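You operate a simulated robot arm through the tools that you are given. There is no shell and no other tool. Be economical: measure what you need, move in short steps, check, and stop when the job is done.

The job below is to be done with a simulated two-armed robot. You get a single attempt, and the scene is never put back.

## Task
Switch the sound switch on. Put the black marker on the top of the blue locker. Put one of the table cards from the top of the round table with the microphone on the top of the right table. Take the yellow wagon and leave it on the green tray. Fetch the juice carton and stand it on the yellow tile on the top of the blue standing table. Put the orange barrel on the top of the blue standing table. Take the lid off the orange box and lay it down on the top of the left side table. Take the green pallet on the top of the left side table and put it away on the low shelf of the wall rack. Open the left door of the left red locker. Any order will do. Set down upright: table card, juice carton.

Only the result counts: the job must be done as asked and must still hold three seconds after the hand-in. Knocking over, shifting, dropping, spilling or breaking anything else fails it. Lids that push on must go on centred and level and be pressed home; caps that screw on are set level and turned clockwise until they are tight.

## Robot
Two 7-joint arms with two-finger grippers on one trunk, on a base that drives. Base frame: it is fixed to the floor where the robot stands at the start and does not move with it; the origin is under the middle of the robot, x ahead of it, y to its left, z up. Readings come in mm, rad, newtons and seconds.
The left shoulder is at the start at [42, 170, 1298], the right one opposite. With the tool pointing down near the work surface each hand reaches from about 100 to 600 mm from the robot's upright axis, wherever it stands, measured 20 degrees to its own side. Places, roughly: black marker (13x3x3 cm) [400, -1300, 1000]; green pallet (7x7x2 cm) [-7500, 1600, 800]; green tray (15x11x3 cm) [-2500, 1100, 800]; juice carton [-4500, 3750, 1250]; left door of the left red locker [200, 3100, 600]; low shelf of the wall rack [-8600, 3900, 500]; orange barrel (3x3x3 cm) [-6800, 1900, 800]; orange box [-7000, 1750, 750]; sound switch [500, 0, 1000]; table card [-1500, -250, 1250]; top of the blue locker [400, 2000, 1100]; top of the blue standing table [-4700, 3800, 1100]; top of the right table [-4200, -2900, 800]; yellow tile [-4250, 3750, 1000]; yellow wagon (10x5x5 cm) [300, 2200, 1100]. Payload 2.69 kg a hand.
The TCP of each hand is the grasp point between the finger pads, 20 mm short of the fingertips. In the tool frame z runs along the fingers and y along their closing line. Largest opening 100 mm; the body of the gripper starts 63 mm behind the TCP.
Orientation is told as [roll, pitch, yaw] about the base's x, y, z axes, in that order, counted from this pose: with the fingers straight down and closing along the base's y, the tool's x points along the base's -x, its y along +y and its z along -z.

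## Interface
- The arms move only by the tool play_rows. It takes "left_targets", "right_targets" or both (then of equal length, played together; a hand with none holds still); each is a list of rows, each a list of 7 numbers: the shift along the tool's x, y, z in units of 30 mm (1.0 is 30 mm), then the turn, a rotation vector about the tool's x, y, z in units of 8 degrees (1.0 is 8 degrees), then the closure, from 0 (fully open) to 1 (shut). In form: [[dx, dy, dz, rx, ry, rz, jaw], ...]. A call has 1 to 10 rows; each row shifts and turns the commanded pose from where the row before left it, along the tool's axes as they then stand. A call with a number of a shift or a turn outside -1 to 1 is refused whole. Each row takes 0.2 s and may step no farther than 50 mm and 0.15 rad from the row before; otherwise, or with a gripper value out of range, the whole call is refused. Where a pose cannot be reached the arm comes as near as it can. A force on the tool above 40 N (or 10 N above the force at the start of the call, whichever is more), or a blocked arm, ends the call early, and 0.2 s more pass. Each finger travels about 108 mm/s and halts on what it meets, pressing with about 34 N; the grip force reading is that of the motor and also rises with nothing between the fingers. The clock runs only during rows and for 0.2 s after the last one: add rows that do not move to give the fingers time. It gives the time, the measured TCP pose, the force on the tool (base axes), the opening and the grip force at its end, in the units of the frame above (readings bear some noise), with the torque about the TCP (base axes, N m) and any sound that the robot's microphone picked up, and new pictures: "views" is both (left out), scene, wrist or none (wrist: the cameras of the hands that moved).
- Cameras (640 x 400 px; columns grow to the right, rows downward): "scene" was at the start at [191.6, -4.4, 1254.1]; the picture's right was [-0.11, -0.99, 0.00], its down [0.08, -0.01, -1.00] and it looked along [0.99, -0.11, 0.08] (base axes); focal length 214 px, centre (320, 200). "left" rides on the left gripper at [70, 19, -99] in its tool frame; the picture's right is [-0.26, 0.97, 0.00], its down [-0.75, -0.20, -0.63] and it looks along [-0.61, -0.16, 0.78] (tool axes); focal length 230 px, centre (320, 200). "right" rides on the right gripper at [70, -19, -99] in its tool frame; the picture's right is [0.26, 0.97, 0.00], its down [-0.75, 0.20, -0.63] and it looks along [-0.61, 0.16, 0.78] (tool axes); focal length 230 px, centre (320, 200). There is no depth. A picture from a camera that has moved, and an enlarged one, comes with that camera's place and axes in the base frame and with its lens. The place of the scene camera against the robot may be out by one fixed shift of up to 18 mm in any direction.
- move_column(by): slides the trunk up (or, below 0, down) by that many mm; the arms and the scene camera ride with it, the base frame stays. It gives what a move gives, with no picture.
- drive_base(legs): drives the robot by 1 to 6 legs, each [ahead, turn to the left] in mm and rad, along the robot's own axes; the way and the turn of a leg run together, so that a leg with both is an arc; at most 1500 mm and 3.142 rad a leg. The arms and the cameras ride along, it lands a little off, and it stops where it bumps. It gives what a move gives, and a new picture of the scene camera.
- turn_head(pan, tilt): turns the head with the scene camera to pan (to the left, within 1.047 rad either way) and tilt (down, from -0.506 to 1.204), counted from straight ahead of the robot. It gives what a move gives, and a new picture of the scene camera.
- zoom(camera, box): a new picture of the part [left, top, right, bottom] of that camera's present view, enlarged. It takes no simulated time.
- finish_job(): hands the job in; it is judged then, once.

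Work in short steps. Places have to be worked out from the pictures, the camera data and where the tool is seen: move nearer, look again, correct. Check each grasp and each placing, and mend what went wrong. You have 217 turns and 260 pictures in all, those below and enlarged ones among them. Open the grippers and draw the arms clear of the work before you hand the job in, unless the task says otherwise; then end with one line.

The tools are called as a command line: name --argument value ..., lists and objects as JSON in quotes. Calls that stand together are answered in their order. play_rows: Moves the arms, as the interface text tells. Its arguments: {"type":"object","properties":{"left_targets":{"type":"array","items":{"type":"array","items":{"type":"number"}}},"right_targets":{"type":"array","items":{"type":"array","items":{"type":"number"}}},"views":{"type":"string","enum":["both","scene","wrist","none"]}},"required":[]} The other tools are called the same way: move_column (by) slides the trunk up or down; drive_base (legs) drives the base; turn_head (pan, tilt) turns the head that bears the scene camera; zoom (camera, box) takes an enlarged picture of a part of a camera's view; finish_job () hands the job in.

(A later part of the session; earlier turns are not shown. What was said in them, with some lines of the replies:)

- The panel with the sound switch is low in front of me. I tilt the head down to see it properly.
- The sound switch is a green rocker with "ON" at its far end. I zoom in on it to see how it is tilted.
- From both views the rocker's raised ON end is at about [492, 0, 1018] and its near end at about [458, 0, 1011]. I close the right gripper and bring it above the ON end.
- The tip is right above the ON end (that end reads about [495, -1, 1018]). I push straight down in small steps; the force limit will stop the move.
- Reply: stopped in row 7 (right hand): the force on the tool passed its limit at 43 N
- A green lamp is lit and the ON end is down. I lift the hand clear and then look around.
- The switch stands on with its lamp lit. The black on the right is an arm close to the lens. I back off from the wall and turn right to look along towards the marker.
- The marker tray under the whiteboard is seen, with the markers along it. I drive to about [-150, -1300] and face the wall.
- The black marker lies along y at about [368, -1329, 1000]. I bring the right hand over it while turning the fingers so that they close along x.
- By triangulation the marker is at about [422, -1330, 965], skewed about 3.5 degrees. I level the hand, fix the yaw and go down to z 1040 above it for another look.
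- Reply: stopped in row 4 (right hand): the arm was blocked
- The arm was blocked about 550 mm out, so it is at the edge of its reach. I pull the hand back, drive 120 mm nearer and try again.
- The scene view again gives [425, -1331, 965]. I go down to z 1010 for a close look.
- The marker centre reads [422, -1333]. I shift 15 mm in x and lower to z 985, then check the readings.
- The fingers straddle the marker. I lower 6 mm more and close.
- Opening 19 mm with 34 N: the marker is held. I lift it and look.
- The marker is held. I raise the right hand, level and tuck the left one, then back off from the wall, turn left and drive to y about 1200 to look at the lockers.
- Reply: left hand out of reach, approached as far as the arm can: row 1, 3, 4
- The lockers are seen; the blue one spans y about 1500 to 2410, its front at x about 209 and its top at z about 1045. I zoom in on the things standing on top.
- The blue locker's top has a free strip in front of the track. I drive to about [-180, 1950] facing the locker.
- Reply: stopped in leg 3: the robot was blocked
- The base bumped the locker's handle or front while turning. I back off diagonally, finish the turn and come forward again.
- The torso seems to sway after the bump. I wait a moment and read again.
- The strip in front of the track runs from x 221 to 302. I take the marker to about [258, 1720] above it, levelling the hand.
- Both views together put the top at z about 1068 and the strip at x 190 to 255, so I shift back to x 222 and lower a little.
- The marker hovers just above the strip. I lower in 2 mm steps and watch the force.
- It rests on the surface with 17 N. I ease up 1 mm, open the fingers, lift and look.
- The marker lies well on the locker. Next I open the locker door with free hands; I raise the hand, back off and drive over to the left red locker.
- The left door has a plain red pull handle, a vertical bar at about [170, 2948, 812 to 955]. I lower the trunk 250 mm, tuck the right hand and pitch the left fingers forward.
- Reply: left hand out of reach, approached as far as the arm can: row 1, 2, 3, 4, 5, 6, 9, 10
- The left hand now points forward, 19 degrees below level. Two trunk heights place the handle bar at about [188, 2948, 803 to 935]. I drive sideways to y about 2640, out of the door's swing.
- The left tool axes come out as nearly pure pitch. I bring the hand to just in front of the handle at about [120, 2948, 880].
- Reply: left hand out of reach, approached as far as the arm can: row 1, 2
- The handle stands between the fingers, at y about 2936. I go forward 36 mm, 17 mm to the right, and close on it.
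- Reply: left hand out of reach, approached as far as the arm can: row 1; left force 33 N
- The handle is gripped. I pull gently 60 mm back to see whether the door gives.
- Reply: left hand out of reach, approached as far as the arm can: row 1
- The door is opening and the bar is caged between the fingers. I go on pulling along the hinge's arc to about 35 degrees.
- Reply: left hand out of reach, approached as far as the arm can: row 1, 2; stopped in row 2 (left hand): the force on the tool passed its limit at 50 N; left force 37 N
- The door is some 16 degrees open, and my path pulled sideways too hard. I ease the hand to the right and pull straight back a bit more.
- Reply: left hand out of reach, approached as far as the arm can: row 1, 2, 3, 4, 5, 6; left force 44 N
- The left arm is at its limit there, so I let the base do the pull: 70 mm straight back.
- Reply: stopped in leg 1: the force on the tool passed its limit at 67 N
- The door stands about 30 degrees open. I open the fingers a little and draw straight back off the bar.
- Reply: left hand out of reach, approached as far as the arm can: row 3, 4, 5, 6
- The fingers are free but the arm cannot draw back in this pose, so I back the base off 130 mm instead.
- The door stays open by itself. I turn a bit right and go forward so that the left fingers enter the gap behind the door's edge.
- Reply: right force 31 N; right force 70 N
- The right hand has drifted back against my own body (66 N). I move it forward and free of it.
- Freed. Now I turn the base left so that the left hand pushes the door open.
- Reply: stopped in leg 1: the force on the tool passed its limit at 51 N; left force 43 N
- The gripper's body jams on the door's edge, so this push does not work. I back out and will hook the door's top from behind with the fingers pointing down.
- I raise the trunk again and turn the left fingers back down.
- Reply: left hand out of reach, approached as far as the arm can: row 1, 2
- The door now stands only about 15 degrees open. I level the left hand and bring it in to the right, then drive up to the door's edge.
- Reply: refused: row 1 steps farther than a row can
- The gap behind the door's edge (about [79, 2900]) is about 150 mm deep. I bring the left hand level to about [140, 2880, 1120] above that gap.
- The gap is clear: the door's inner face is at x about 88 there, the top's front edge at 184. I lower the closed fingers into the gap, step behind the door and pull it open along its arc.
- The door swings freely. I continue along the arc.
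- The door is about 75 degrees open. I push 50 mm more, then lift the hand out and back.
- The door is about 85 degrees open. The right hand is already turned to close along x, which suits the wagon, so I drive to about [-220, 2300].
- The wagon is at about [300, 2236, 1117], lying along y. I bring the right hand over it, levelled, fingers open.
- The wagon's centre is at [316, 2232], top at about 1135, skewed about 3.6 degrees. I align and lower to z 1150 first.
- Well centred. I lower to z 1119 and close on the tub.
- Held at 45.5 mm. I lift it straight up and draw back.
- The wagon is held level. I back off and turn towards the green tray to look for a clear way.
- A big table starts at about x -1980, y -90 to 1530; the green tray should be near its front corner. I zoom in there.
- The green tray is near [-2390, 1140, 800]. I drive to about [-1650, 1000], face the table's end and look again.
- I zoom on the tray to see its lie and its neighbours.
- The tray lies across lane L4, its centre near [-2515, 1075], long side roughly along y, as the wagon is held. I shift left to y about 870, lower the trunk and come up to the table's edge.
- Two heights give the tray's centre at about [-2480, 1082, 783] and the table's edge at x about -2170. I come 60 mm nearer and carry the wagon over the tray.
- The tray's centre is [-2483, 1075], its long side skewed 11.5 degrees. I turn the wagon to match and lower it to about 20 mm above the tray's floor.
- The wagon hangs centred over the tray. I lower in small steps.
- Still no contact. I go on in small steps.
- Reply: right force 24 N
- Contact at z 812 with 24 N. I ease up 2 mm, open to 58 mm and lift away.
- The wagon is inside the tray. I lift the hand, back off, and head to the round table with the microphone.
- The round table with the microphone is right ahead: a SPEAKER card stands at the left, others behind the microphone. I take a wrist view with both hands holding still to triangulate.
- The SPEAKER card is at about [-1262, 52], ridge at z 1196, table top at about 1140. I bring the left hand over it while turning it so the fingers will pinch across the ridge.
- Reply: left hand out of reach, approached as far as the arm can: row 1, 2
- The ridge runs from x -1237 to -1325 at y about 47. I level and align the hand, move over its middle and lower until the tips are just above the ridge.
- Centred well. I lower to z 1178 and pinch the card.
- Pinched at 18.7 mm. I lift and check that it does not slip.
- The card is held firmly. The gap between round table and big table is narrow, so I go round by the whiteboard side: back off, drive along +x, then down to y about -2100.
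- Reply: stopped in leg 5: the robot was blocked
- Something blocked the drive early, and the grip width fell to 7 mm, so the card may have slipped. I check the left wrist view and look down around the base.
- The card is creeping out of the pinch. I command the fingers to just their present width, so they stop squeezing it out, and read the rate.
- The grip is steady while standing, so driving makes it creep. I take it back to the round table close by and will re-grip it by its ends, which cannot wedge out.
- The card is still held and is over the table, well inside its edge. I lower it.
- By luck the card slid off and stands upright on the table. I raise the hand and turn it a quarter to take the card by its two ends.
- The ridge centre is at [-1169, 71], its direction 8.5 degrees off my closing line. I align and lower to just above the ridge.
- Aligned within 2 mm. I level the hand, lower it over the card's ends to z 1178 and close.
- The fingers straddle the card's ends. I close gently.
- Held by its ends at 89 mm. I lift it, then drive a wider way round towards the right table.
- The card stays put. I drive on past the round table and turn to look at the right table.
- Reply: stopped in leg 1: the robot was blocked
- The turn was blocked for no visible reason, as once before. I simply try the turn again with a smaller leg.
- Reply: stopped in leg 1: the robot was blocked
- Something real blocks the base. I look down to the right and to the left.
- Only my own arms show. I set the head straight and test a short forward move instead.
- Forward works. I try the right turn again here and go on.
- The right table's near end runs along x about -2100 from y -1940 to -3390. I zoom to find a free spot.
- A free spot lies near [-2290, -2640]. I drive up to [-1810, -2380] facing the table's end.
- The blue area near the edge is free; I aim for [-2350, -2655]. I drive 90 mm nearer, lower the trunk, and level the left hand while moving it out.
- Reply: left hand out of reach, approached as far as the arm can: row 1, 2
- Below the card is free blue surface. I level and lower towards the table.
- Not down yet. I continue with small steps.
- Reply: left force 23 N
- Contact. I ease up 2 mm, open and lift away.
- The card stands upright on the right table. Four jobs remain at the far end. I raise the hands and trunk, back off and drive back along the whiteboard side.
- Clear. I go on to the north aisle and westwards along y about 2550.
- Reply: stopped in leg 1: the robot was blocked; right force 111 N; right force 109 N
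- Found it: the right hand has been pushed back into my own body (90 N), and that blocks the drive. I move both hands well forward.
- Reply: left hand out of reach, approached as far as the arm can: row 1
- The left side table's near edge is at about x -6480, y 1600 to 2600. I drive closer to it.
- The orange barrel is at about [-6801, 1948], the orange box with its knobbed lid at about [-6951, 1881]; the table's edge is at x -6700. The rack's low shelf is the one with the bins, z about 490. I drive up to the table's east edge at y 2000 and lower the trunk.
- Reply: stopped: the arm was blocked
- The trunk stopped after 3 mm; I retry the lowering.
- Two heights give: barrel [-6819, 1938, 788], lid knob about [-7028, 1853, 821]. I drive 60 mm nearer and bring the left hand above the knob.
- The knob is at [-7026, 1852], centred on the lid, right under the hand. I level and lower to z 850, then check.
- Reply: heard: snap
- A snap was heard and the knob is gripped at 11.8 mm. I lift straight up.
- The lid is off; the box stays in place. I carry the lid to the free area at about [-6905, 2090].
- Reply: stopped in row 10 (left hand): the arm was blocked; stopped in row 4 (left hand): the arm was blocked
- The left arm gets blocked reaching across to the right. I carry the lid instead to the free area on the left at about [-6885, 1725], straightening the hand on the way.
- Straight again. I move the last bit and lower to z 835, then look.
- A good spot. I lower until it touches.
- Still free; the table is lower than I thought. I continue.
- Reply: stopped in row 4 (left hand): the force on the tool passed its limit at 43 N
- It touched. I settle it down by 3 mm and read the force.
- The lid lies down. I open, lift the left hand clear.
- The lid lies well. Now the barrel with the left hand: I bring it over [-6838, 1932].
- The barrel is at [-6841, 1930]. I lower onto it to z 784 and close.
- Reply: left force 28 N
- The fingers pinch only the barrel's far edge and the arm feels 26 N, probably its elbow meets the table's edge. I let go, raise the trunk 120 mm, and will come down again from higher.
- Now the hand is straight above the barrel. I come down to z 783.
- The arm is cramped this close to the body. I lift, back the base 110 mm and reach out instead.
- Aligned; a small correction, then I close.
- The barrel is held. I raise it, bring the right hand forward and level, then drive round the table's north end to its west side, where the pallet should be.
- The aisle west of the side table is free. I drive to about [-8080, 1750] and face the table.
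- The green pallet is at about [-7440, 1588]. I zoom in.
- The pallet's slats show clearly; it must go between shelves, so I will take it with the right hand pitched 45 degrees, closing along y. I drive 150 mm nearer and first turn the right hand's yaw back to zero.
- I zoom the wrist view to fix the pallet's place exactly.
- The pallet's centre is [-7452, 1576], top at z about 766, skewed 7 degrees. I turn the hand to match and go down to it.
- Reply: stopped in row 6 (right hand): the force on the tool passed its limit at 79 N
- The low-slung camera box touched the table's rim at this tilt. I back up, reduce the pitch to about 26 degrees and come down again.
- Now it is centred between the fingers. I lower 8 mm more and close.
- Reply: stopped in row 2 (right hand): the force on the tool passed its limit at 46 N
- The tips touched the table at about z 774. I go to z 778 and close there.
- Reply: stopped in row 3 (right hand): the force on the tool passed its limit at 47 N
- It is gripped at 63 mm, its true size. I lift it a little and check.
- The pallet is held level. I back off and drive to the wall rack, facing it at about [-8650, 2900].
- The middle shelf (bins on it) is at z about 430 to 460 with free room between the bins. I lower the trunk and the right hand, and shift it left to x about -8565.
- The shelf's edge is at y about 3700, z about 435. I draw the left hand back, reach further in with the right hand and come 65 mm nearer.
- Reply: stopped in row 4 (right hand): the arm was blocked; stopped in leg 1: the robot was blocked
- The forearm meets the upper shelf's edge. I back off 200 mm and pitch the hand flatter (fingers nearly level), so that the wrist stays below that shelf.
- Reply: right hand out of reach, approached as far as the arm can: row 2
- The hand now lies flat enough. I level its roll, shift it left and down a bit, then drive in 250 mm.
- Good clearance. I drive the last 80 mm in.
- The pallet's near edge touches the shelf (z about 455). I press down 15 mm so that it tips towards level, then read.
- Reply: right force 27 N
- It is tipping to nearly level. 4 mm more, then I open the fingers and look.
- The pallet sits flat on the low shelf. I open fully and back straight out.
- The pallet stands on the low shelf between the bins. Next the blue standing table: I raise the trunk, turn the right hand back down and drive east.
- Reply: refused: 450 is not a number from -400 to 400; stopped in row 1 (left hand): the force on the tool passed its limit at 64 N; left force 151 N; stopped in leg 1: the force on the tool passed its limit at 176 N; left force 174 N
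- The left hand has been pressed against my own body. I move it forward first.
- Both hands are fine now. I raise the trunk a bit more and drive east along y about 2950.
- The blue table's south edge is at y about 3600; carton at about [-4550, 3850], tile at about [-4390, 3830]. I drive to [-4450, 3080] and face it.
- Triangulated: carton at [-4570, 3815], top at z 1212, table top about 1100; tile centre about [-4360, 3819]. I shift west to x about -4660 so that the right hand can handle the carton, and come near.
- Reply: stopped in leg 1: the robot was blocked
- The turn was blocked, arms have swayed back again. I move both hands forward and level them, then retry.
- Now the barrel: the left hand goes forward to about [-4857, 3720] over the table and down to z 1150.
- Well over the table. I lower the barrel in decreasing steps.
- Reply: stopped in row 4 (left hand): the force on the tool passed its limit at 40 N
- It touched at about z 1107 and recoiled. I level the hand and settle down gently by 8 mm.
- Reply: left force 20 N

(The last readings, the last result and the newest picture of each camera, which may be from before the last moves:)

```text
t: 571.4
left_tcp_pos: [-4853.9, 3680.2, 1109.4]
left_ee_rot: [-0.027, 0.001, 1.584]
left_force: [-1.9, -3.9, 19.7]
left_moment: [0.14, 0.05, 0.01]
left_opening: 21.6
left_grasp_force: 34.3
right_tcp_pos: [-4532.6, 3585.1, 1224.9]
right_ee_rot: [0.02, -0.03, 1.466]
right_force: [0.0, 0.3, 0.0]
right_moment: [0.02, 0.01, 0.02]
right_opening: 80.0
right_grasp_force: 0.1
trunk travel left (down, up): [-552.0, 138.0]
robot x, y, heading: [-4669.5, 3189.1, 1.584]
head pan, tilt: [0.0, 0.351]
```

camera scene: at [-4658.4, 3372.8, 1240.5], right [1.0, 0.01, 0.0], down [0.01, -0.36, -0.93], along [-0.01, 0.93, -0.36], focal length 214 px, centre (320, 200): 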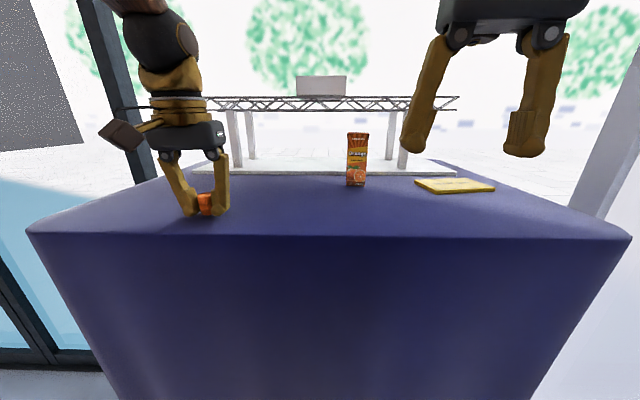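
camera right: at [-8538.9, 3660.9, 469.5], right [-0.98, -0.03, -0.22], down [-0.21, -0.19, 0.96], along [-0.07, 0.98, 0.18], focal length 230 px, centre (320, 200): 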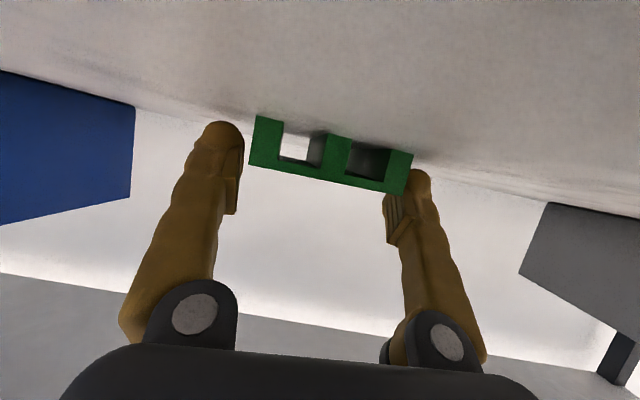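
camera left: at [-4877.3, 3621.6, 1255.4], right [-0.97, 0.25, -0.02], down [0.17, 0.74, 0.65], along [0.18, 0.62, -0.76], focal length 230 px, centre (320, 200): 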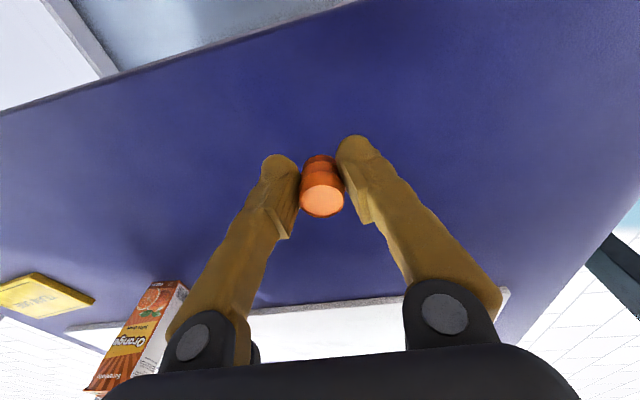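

Contact with 20 N. I ease up 1 mm, release, and lift away.

play_rows --left_targets '[[0, 0, -0.04, 0, 0, 0, 0.9], [0, 0, 0, 0, 0, 0, 0.7], [0, 0, 0, 0, 0, 0, 0.5], [0, 0, 0, 0, 0, 0, 0.5], [0, 0, -1, 0, 0, 0, 0.5], [0, 0, -1, 0, 0, 0, 0.5], [0, 0, -1, 0, 0, 0, 0.5], [0, 0, -1, 0, 0, 0, 0.5], [0, 0, -1, 0, 0, 0, 0.5]]' --views "both"

```text
t: 573.4
left_tcp_pos: [-4859.0, 3681.0, 1259.6]
left_ee_rot: [-0.028, 0.007, 1.584]
left_force: [0.1, 0.5, -0.2]
left_moment: [-0.02, 0.0, 0.01]
left_opening: 50.1
left_grasp_force: 0.1
right_tcp_pos: [-4533.4, 3586.3, 1224.5]
right_ee_rot: [0.021, -0.029, 1.467]
right_force: [0.4, 0.4, 0.1]
right_moment: [0.02, -0.02, 0.0]
right_opening: 80.0
right_grasp_force: 0.0
trunk travel left (down, up): [-552.0, 138.0]
robot x, y, heading: [-4667.4, 3184.7, 1.585]
head pan, tilt: [0.0, 0.351]
camera scene: at [-4658.5, 3375.2, 1240.6], right [1.0, 0.01, 0.0], down [0.01, -0.36, -0.93], along [-0.01, 0.93, -0.36], focal length 214 px, centre (320, 200)
camera left: at [-4879.4, 3610.1, 1357.8], right [-0.97, 0.25, -0.03], down [0.17, 0.76, 0.63], along [0.18, 0.61, -0.78], focal length 230 px, centre (320, 200)
```

scene: 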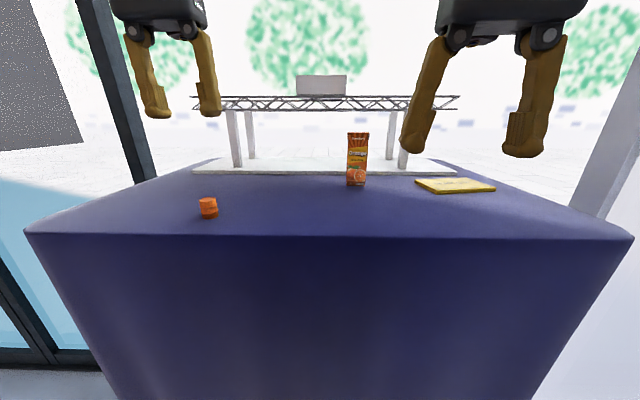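
left: 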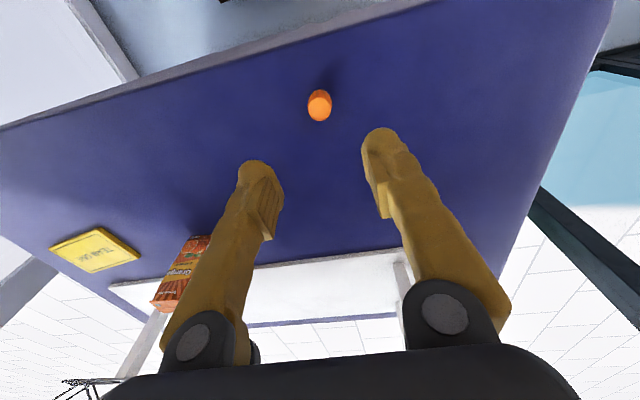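

The barrel stands on the blue table. Now the carton: I bring the right hand above and in front of it for a close view.

play_rows --right_targets '[[-0.5, 0.27, -0.8, 0, 0.2, 0, 0.1], [-0.87, 0.27, -0.2, 0, 0, 0, 0.1], [-0.87, 0.27, 0, 0, 0, 0, 0.1], [-0.87, 0.27, 0, 0, 0, 0, 0.1], [-0.87, 0.27, 0, 0, 0, 0, 0.1], [-0.87, 0.27, 0, 0, 0, 0, 0.1], [-0.6, 0.27, 0, 0, 0, 0, 0.1], [0, 0, 0, 0, 0, 0, 0.1]]' --views "wrist"

```text
t: 575.2
left_tcp_pos: [-4858.9, 3654.8, 1269.0]
left_ee_rot: [-0.029, -0.018, 1.582]
left_force: [-0.6, -1.5, 0.2]
left_moment: [0.1, 0.03, 0.02]
left_opening: 50.1
left_grasp_force: 0.1
right_tcp_pos: [-4571.9, 3730.1, 1268.9]
right_ee_rot: [0.023, -0.024, 1.467]
right_force: [0.0, -0.9, -0.5]
right_moment: [0.07, 0.01, -0.01]
right_opening: 89.9
right_grasp_force: 0.0
trunk travel left (down, up): [-552.0, 138.0]
robot x, y, heading: [-4671.1, 3187.8, 1.582]
head pan, tilt: [0.0, 0.351]
stopped in row 8 (right hand): the arm was blocked; the commanded pose is now the measured one
camera right: at [-4559.3, 3656.4, 1366.7], right [-0.99, -0.16, 0.01], down [-0.11, 0.75, 0.65], along [-0.11, 0.64, -0.76], focal length 230 px, centre (320, 200)
```

right: 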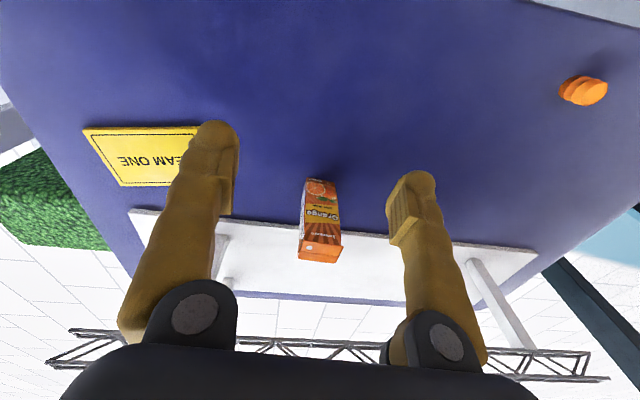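

The carton's front is at [-4595, 3857], turned about 12 degrees, 125 mm tall; the tile's centre is [-4369, 3851]. I come 142 mm nearer, raise the trunk 60 mm for reach, and align the right hand.

drive_base --legs '[[142, 0]]'

move_column --by 60

play_rows --right_targets '[[0, 0.4, 0, 0, 0.17, -0.8, 0.1], [0, 0.4, 0, 0, 0, -0.8, 0.1], [0, 0, 0.5, 0, 0, -0.6, 0.1], [0, 0, 0.8, 0, 0, 0, 0.1], [0, 0, 0, 0, 0, 0, 0.1]]' --views "wrist"

```text
t: 576.5
left_tcp_pos: [-4859.3, 3808.8, 1263.5]
left_ee_rot: [-0.029, -0.007, 1.583]
left_force: [-0.2, 0.0, -0.2]
left_moment: [-0.04, -0.01, 0.0]
left_opening: 50.0
left_grasp_force: 0.0
right_tcp_pos: [-4574.1, 3883.9, 1263.1]
right_ee_rot: [0.02, -0.012, 1.464]
right_force: [-0.6, 0.3, -0.5]
right_moment: [-0.03, -0.03, -0.03]
right_opening: 90.2
right_grasp_force: 0.0
trunk travel left (down, up): [-552.0, 138.0]
robot x, y, heading: [-4669.7, 3329.6, 1.58]
head pan, tilt: [0.0, 0.351]
camera scene: at [-4660.3, 3522.5, 1239.9], right [1.0, 0.01, 0.0], down [0.0, -0.36, -0.93], along [-0.01, 0.93, -0.36], focal length 214 px, centre (320, 200)
```

scene: 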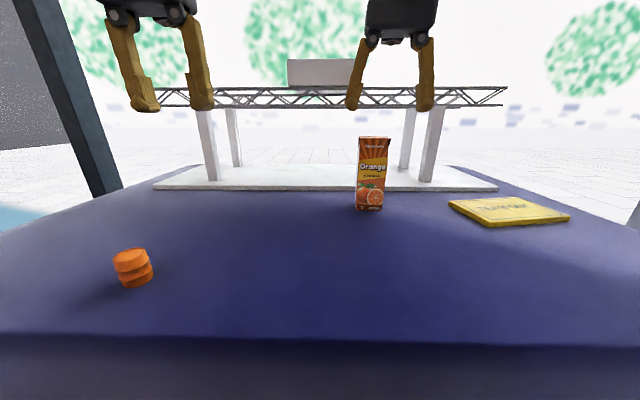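

```text
t: 577.5
left_tcp_pos: [-4860.4, 3788.6, 1331.1]
left_ee_rot: [-0.024, -0.026, 1.583]
left_force: [0.6, 1.0, 0.8]
left_moment: [-0.03, -0.01, 0.03]
left_opening: 49.9
left_grasp_force: 0.1
right_tcp_pos: [-4573.2, 3863.4, 1332.7]
right_ee_rot: [0.021, -0.026, 1.464]
right_force: [1.2, 0.5, 0.4]
right_moment: [-0.03, 0.01, -0.01]
right_opening: 89.7
right_grasp_force: 0.0
trunk travel left (down, up): [-612.0, 78.0]
robot x, y, heading: [-4669.7, 3331.0, 1.591]
head pan, tilt: [0.0, 0.351]
```

```text
t: 578.7
left_tcp_pos: [-4858.9, 3786.0, 1333.5]
left_ee_rot: [-0.026, -0.027, 1.583]
left_force: [0.8, 0.2, 0.3]
left_moment: [0.06, -0.03, -0.01]
left_opening: 49.9
left_grasp_force: 0.0
right_tcp_pos: [-4599.4, 3862.2, 1295.4]
right_ee_rot: [0.018, -0.012, 1.772]
right_force: [0.2, -0.6, -0.2]
right_moment: [-0.01, 0.0, -0.01]
right_opening: 89.8
right_grasp_force: 0.0
trunk travel left (down, up): [-612.0, 78.0]
robot x, y, heading: [-4668.8, 3331.1, 1.584]
head pan, tilt: [0.0, 0.351]
camera right: at [-4564.3, 3796.0, 1393.3], right [-0.89, -0.45, 0.01], down [-0.34, 0.69, 0.64], along [-0.3, 0.57, -0.77], focal length 230 px, centre (320, 200)
```

right: 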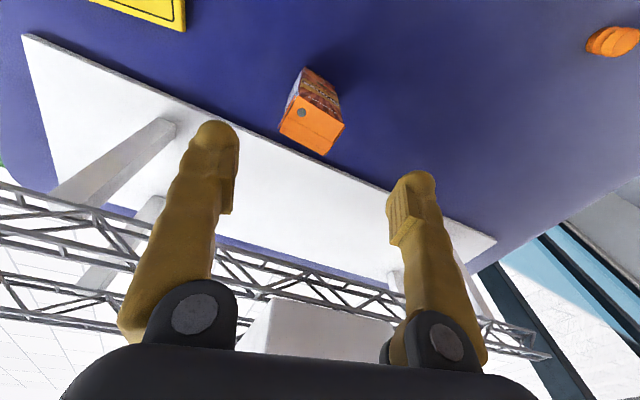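

From above the carton is [-4592, 3866], 45 by 31 mm, and nearly square to the axes. I turn the hand back 10 degrees and go down around it.

play_rows --right_targets '[[-0.13, -0.25, 0, 0, 0, 0.9, 0.1], [0, 0, 0.5, 0, 0, 0.3, 0.1], [0, 0, 1, 0, 0, 0, 0.1], [0, 0, 1, 0, 0, 0, 0.1], [0, 0, 1, 0, 0, 0, 0.1], [0, 0, 0.9, 0, 0, 0, 0.1], [0, 0, 0, 0, 0, 0, 0.1]]' --views "both"

```text
t: 580.3
left_tcp_pos: [-4860.6, 3785.4, 1334.1]
left_ee_rot: [-0.026, -0.026, 1.583]
left_force: [0.5, 0.5, -0.7]
left_moment: [0.04, 0.01, 0.0]
left_opening: 50.2
left_grasp_force: 0.1
right_tcp_pos: [-4593.0, 3867.0, 1163.1]
right_ee_rot: [0.017, -0.01, 1.603]
right_force: [-0.4, 0.1, 0.0]
right_moment: [0.02, 0.02, 0.06]
right_opening: 90.2
right_grasp_force: 0.1
trunk travel left (down, up): [-612.0, 78.0]
robot x, y, heading: [-4671.8, 3330.2, 1.581]
head pan, tilt: [0.0, 0.351]
camera scene: at [-4660.3, 3519.2, 1300.6], right [1.0, 0.01, 0.0], down [0.0, -0.36, -0.93], along [-0.01, 0.93, -0.36], focal length 214 px, centre (320, 200)
camera right: at [-4571.2, 3797.0, 1261.2], right [-0.96, -0.29, 0.01], down [-0.21, 0.74, 0.64], along [-0.2, 0.61, -0.77], focal length 230 px, centre (320, 200)
```

scene: 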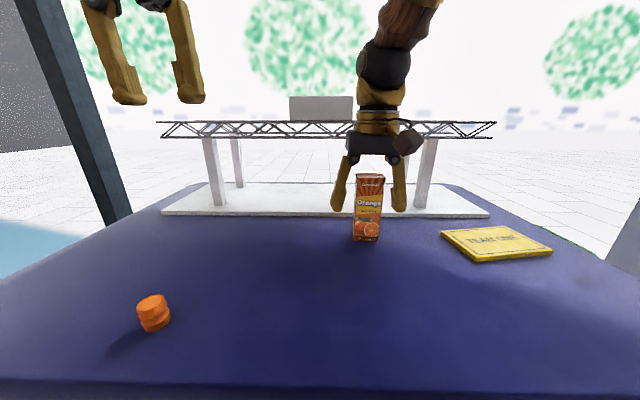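
right: 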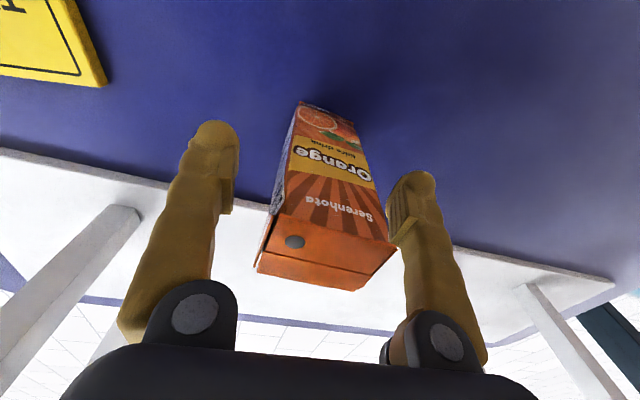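

The fingers straddle it, centred within 2 mm. I close on it and lift slightly.

play_rows --right_targets '[[0, 0, 0, 0, 0, 0, 0.3], [0, 0, 0, 0, 0, 0, 0.5], [0, 0, 0, 0, 0, 0, 0.65], [0, 0, 0, 0, 0, 0, 0.65], [0, 0, -0.3, 0, 0, 0, 0.65], [0, 0, -0.5, 0, 0, 0, 0.65], [0, 0, -0.5, 0, 0, 0, 0.65]]' --views "scene"

```text
t: 581.9
left_tcp_pos: [-4859.1, 3785.3, 1332.6]
left_ee_rot: [-0.025, -0.027, 1.582]
left_force: [0.1, -0.1, 0.4]
left_moment: [0.01, 0.02, -0.01]
left_opening: 49.8
left_grasp_force: 0.1
right_tcp_pos: [-4593.2, 3868.4, 1202.6]
right_ee_rot: [0.019, -0.01, 1.606]
right_force: [0.0, -0.4, -2.9]
right_moment: [-0.01, 0.01, -0.03]
right_opening: 48.8
right_grasp_force: 34.2
trunk travel left (down, up): [-612.0, 78.0]
robot x, y, heading: [-4668.3, 3332.4, 1.584]
head pan, tilt: [0.0, 0.351]
camera scene: at [-4660.2, 3519.7, 1300.5], right [1.0, 0.01, 0.0], down [0.0, -0.36, -0.93], along [-0.01, 0.93, -0.36], focal length 214 px, centre (320, 200)
```

scene: 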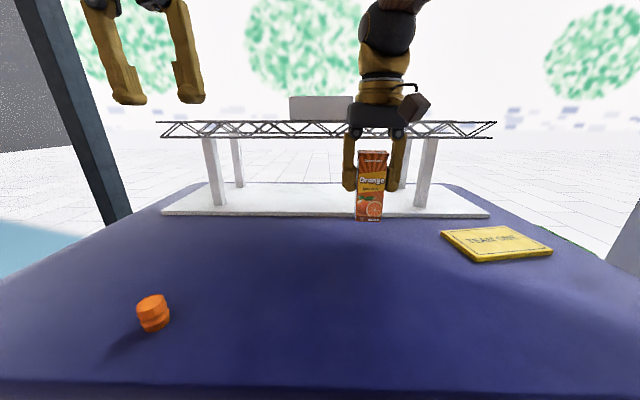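

Held and lifted. I carry it over to the tile at [-4369, 3851].

play_rows --right_targets '[[0.1, -0.93, 0, 0, 0, 0, 0.65], [0.1, -0.93, 0, 0, 0, 0, 0.65], [0.1, -0.93, 0, 0, 0, 0, 0.65], [0.1, -0.93, 0, 0, 0, 0, 0.65], [0.1, -0.93, 0, 0, 0, 0, 0.65], [0.1, -0.93, 0, 0, 0, 0, 0.65], [0.1, -0.93, 0, 0, 0, 0, 0.65], [0.1, -0.93, 0, 0, 0, 0, 0.65], [0, 0, 0, 0, 0, 0, 0.65]]' --views "both"

```text
t: 583.9
left_tcp_pos: [-4860.4, 3784.6, 1333.1]
left_ee_rot: [-0.027, -0.027, 1.583]
left_force: [0.5, 0.2, -0.5]
left_moment: [0.02, 0.01, -0.02]
left_opening: 49.9
left_grasp_force: 0.0
right_tcp_pos: [-4369.6, 3852.0, 1197.8]
right_ee_rot: [0.02, -0.01, 1.608]
right_force: [0.0, -0.5, -2.4]
right_moment: [-0.03, -0.03, -0.03]
right_opening: 48.3
right_grasp_force: 34.1
trunk travel left (down, up): [-612.0, 78.0]
robot x, y, heading: [-4675.2, 3330.8, 1.588]
head pan, tilt: [0.0, 0.351]
camera scene: at [-4660.9, 3519.9, 1300.5], right [1.0, 0.01, 0.0], down [0.01, -0.36, -0.93], along [-0.01, 0.93, -0.36], focal length 214 px, centre (320, 200)
camera right: at [-4347.2, 3780.8, 1295.8], right [-0.96, -0.29, 0.02], down [-0.21, 0.74, 0.64], along [-0.2, 0.61, -0.77], focal length 230 px, centre (320, 200)
```

scene: 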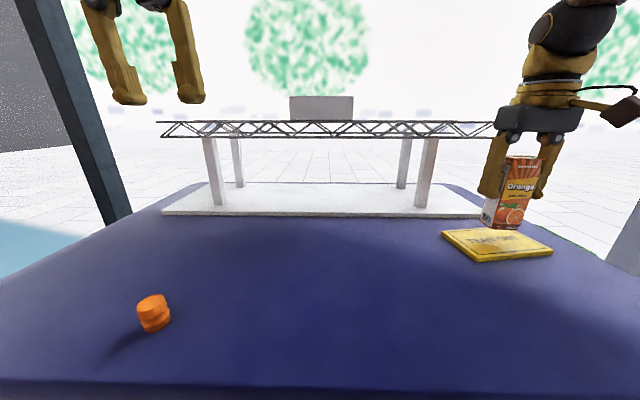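
right: 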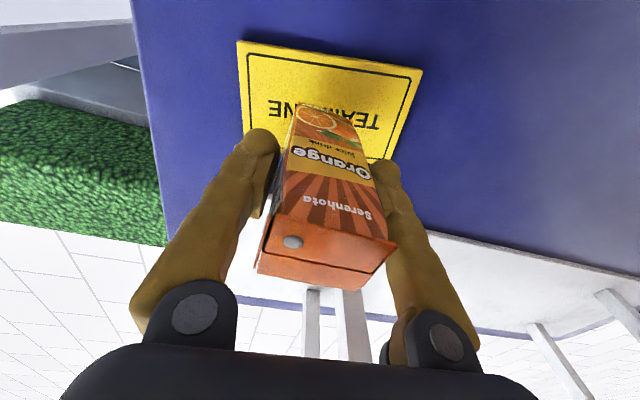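

The carton hangs centred over the tile. I lower it in small steps.

play_rows --right_targets '[[0, 0, 0.3, 0, 0, 0, 0.65], [0, 0, 0.2, 0, 0, 0, 0.65], [0, 0, 0.1, 0, 0, 0, 0.65], [0, 0, 0.08, 0, 0, 0, 0.65], [0, 0, 0, 0, 0, 0, 0.65]]' --views "none"

```text
t: 585.1
left_tcp_pos: [-4860.2, 3784.3, 1333.5]
left_ee_rot: [-0.027, -0.027, 1.583]
left_force: [-0.5, 0.6, -0.2]
left_moment: [0.04, 0.0, -0.02]
left_opening: 49.9
left_grasp_force: 0.1
right_tcp_pos: [-4369.9, 3851.9, 1177.3]
right_ee_rot: [0.02, -0.01, 1.607]
right_force: [-0.1, 0.0, -1.3]
right_moment: [-0.01, 0.01, -0.01]
right_opening: 47.8
right_grasp_force: 34.0
trunk travel left (down, up): [-612.0, 78.0]
robot x, y, heading: [-4673.8, 3332.4, 1.586]
head pan, tilt: [0.0, 0.351]
```

play_rows --right_targets '[[0, 0, 0.08, 0, 0, 0, 0.65], [0, 0, 0.08, 0, 0, 0, 0.65], [0, 0, 0.06, 0, 0, 0, 0.65], [0, 0, 0, 0, 0, 0, 0.65]]' --views "none"

```text
t: 586.1
left_tcp_pos: [-4860.1, 3782.6, 1333.9]
left_ee_rot: [-0.03, -0.028, 1.584]
left_force: [-0.1, 0.8, -0.1]
left_moment: [-0.01, -0.01, -0.03]
left_opening: 49.9
left_grasp_force: 0.0
right_tcp_pos: [-4371.1, 3851.1, 1173.0]
right_ee_rot: [0.019, -0.015, 1.606]
right_force: [2.8, 0.6, 19.5]
right_moment: [-0.3, -0.1, -0.08]
right_opening: 47.9
right_grasp_force: 33.9
trunk travel left (down, up): [-612.0, 78.0]
robot x, y, heading: [-4670.5, 3326.4, 1.582]
head pan, tilt: [0.0, 0.351]
```

Contact with 20 N. I ease up 1 mm, open slowly, and lift straight up.

play_rows --right_targets '[[0, 0, -0.04, 0, 0, 0, 0.65], [0, 0, 0, 0, 0, 0, 0.45], [0, 0, 0, 0, 0, 0, 0.3], [0, 0, 0, 0, 0, 0, 0.15], [0, 0, -1, 0, 0, 0, 0.15], [0, 0, -1, 0, 0, 0, 0.15], [0, 0, -1, 0, 0, 0, 0.15], [0, 0, -0.5, 0, 0, 0, 0.15]]' --views "both"

```text
t: 587.9
left_tcp_pos: [-4858.6, 3785.4, 1333.0]
left_ee_rot: [-0.026, -0.025, 1.582]
left_force: [-0.5, 1.2, -0.5]
left_moment: [0.01, 0.01, 0.03]
left_opening: 50.0
left_grasp_force: 0.1
right_tcp_pos: [-4368.0, 3849.5, 1277.0]
right_ee_rot: [0.021, -0.009, 1.604]
right_force: [-0.2, 0.5, 0.0]
right_moment: [-0.02, 0.0, 0.02]
right_opening: 84.9
right_grasp_force: 0.1
trunk travel left (down, up): [-612.0, 78.0]
robot x, y, heading: [-4665.4, 3326.7, 1.582]
head pan, tilt: [0.0, 0.351]
camera scene: at [-4660.2, 3519.4, 1300.6], right [1.0, 0.01, 0.0], down [0.0, -0.36, -0.93], along [-0.01, 0.93, -0.36], focal length 214 px, centre (320, 200)
camera right: at [-4345.4, 3779.9, 1375.3], right [-0.96, -0.29, 0.02], down [-0.21, 0.74, 0.64], along [-0.2, 0.61, -0.77], focal length 230 px, centre (320, 200)
```

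scene: 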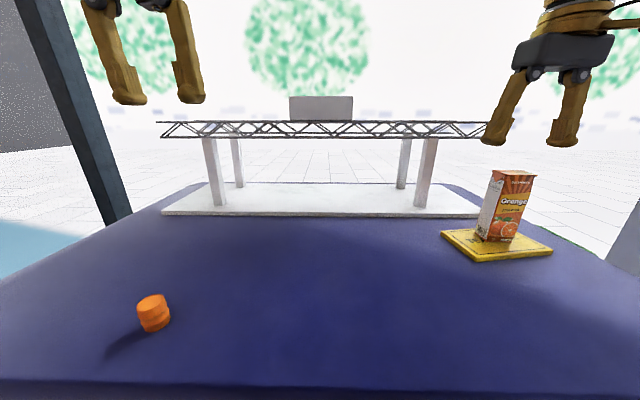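
right: 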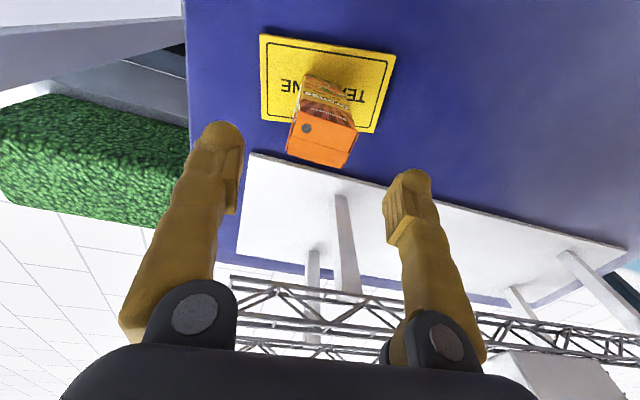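

The carton stands upright on the tile. I back away, open both grippers, and check the last view.

drive_base --legs '[[-350, 0]]'

play_rows --left_targets '[[0, 0, 0, 0, 0, 0, 0], [0, 0, 0, 0, 0, 0, 0], [0, 0, 0, 0, 0, 0, 0]]' --right_targets '[[0, 0, 0, 0, 0, 0, 0], [0, 0, 0, 0, 0, 0, 0], [0, 0, 0, 0, 0, 0, 0]]' --views "none"

```text
t: 590.2
left_tcp_pos: [-4855.2, 3435.8, 1333.0]
left_ee_rot: [-0.026, -0.026, 1.586]
left_force: [-1.2, -0.5, 1.0]
left_moment: [-0.04, 0.0, -0.02]
left_opening: 49.9
left_grasp_force: 0.0
right_tcp_pos: [-4363.5, 3502.5, 1276.0]
right_ee_rot: [0.021, -0.01, 1.609]
right_force: [0.7, 0.1, 0.1]
right_moment: [0.01, -0.06, 0.02]
right_opening: 84.8
right_grasp_force: 0.1
trunk travel left (down, up): [-612.0, 78.0]
robot x, y, heading: [-4665.3, 2977.4, 1.584]
head pan, tilt: [0.0, 0.351]
camera scene: at [-4655.6, 3170.3, 1300.6], right [1.0, 0.01, 0.0], down [0.01, -0.36, -0.93], along [-0.01, 0.93, -0.36], focal length 214 px, centre (320, 200)
```

scene: 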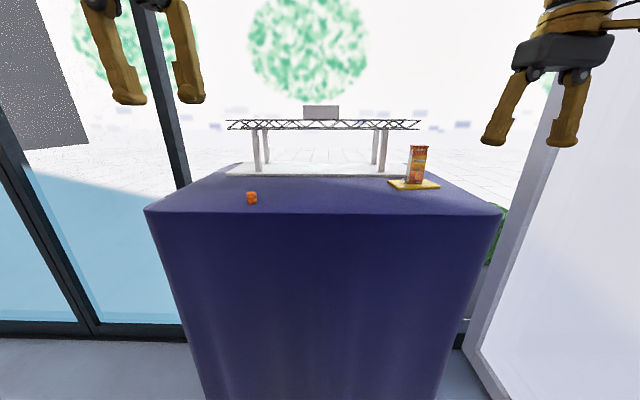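

```text
t: 591.0
left_tcp_pos: [-4854.4, 3412.1, 1341.6]
left_ee_rot: [-0.026, -0.046, 1.584]
left_force: [0.4, -1.2, 0.2]
left_moment: [0.0, 0.0, 0.0]
left_opening: 100.0
left_grasp_force: 0.0
right_tcp_pos: [-4362.9, 3479.0, 1287.1]
right_ee_rot: [0.022, -0.029, 1.608]
right_force: [-0.4, -0.9, 1.3]
right_moment: [0.04, 0.03, 0.0]
right_opening: 99.9
right_grasp_force: 0.0
trunk travel left (down, up): [-612.0, 78.0]
robot x, y, heading: [-4670.1, 2977.6, 1.583]
head pan, tilt: [0.0, 0.351]
```

The barrel and the carton stand on the blue table, the hands are empty and clear, and every other job was checked when it was done. I hand the job in.

finish_job

```text
The job is handed in.
```

All nine tasks are done and the job is handed in; each result was checked in the pictures as it was finished, and the table card and juice carton stand upright.
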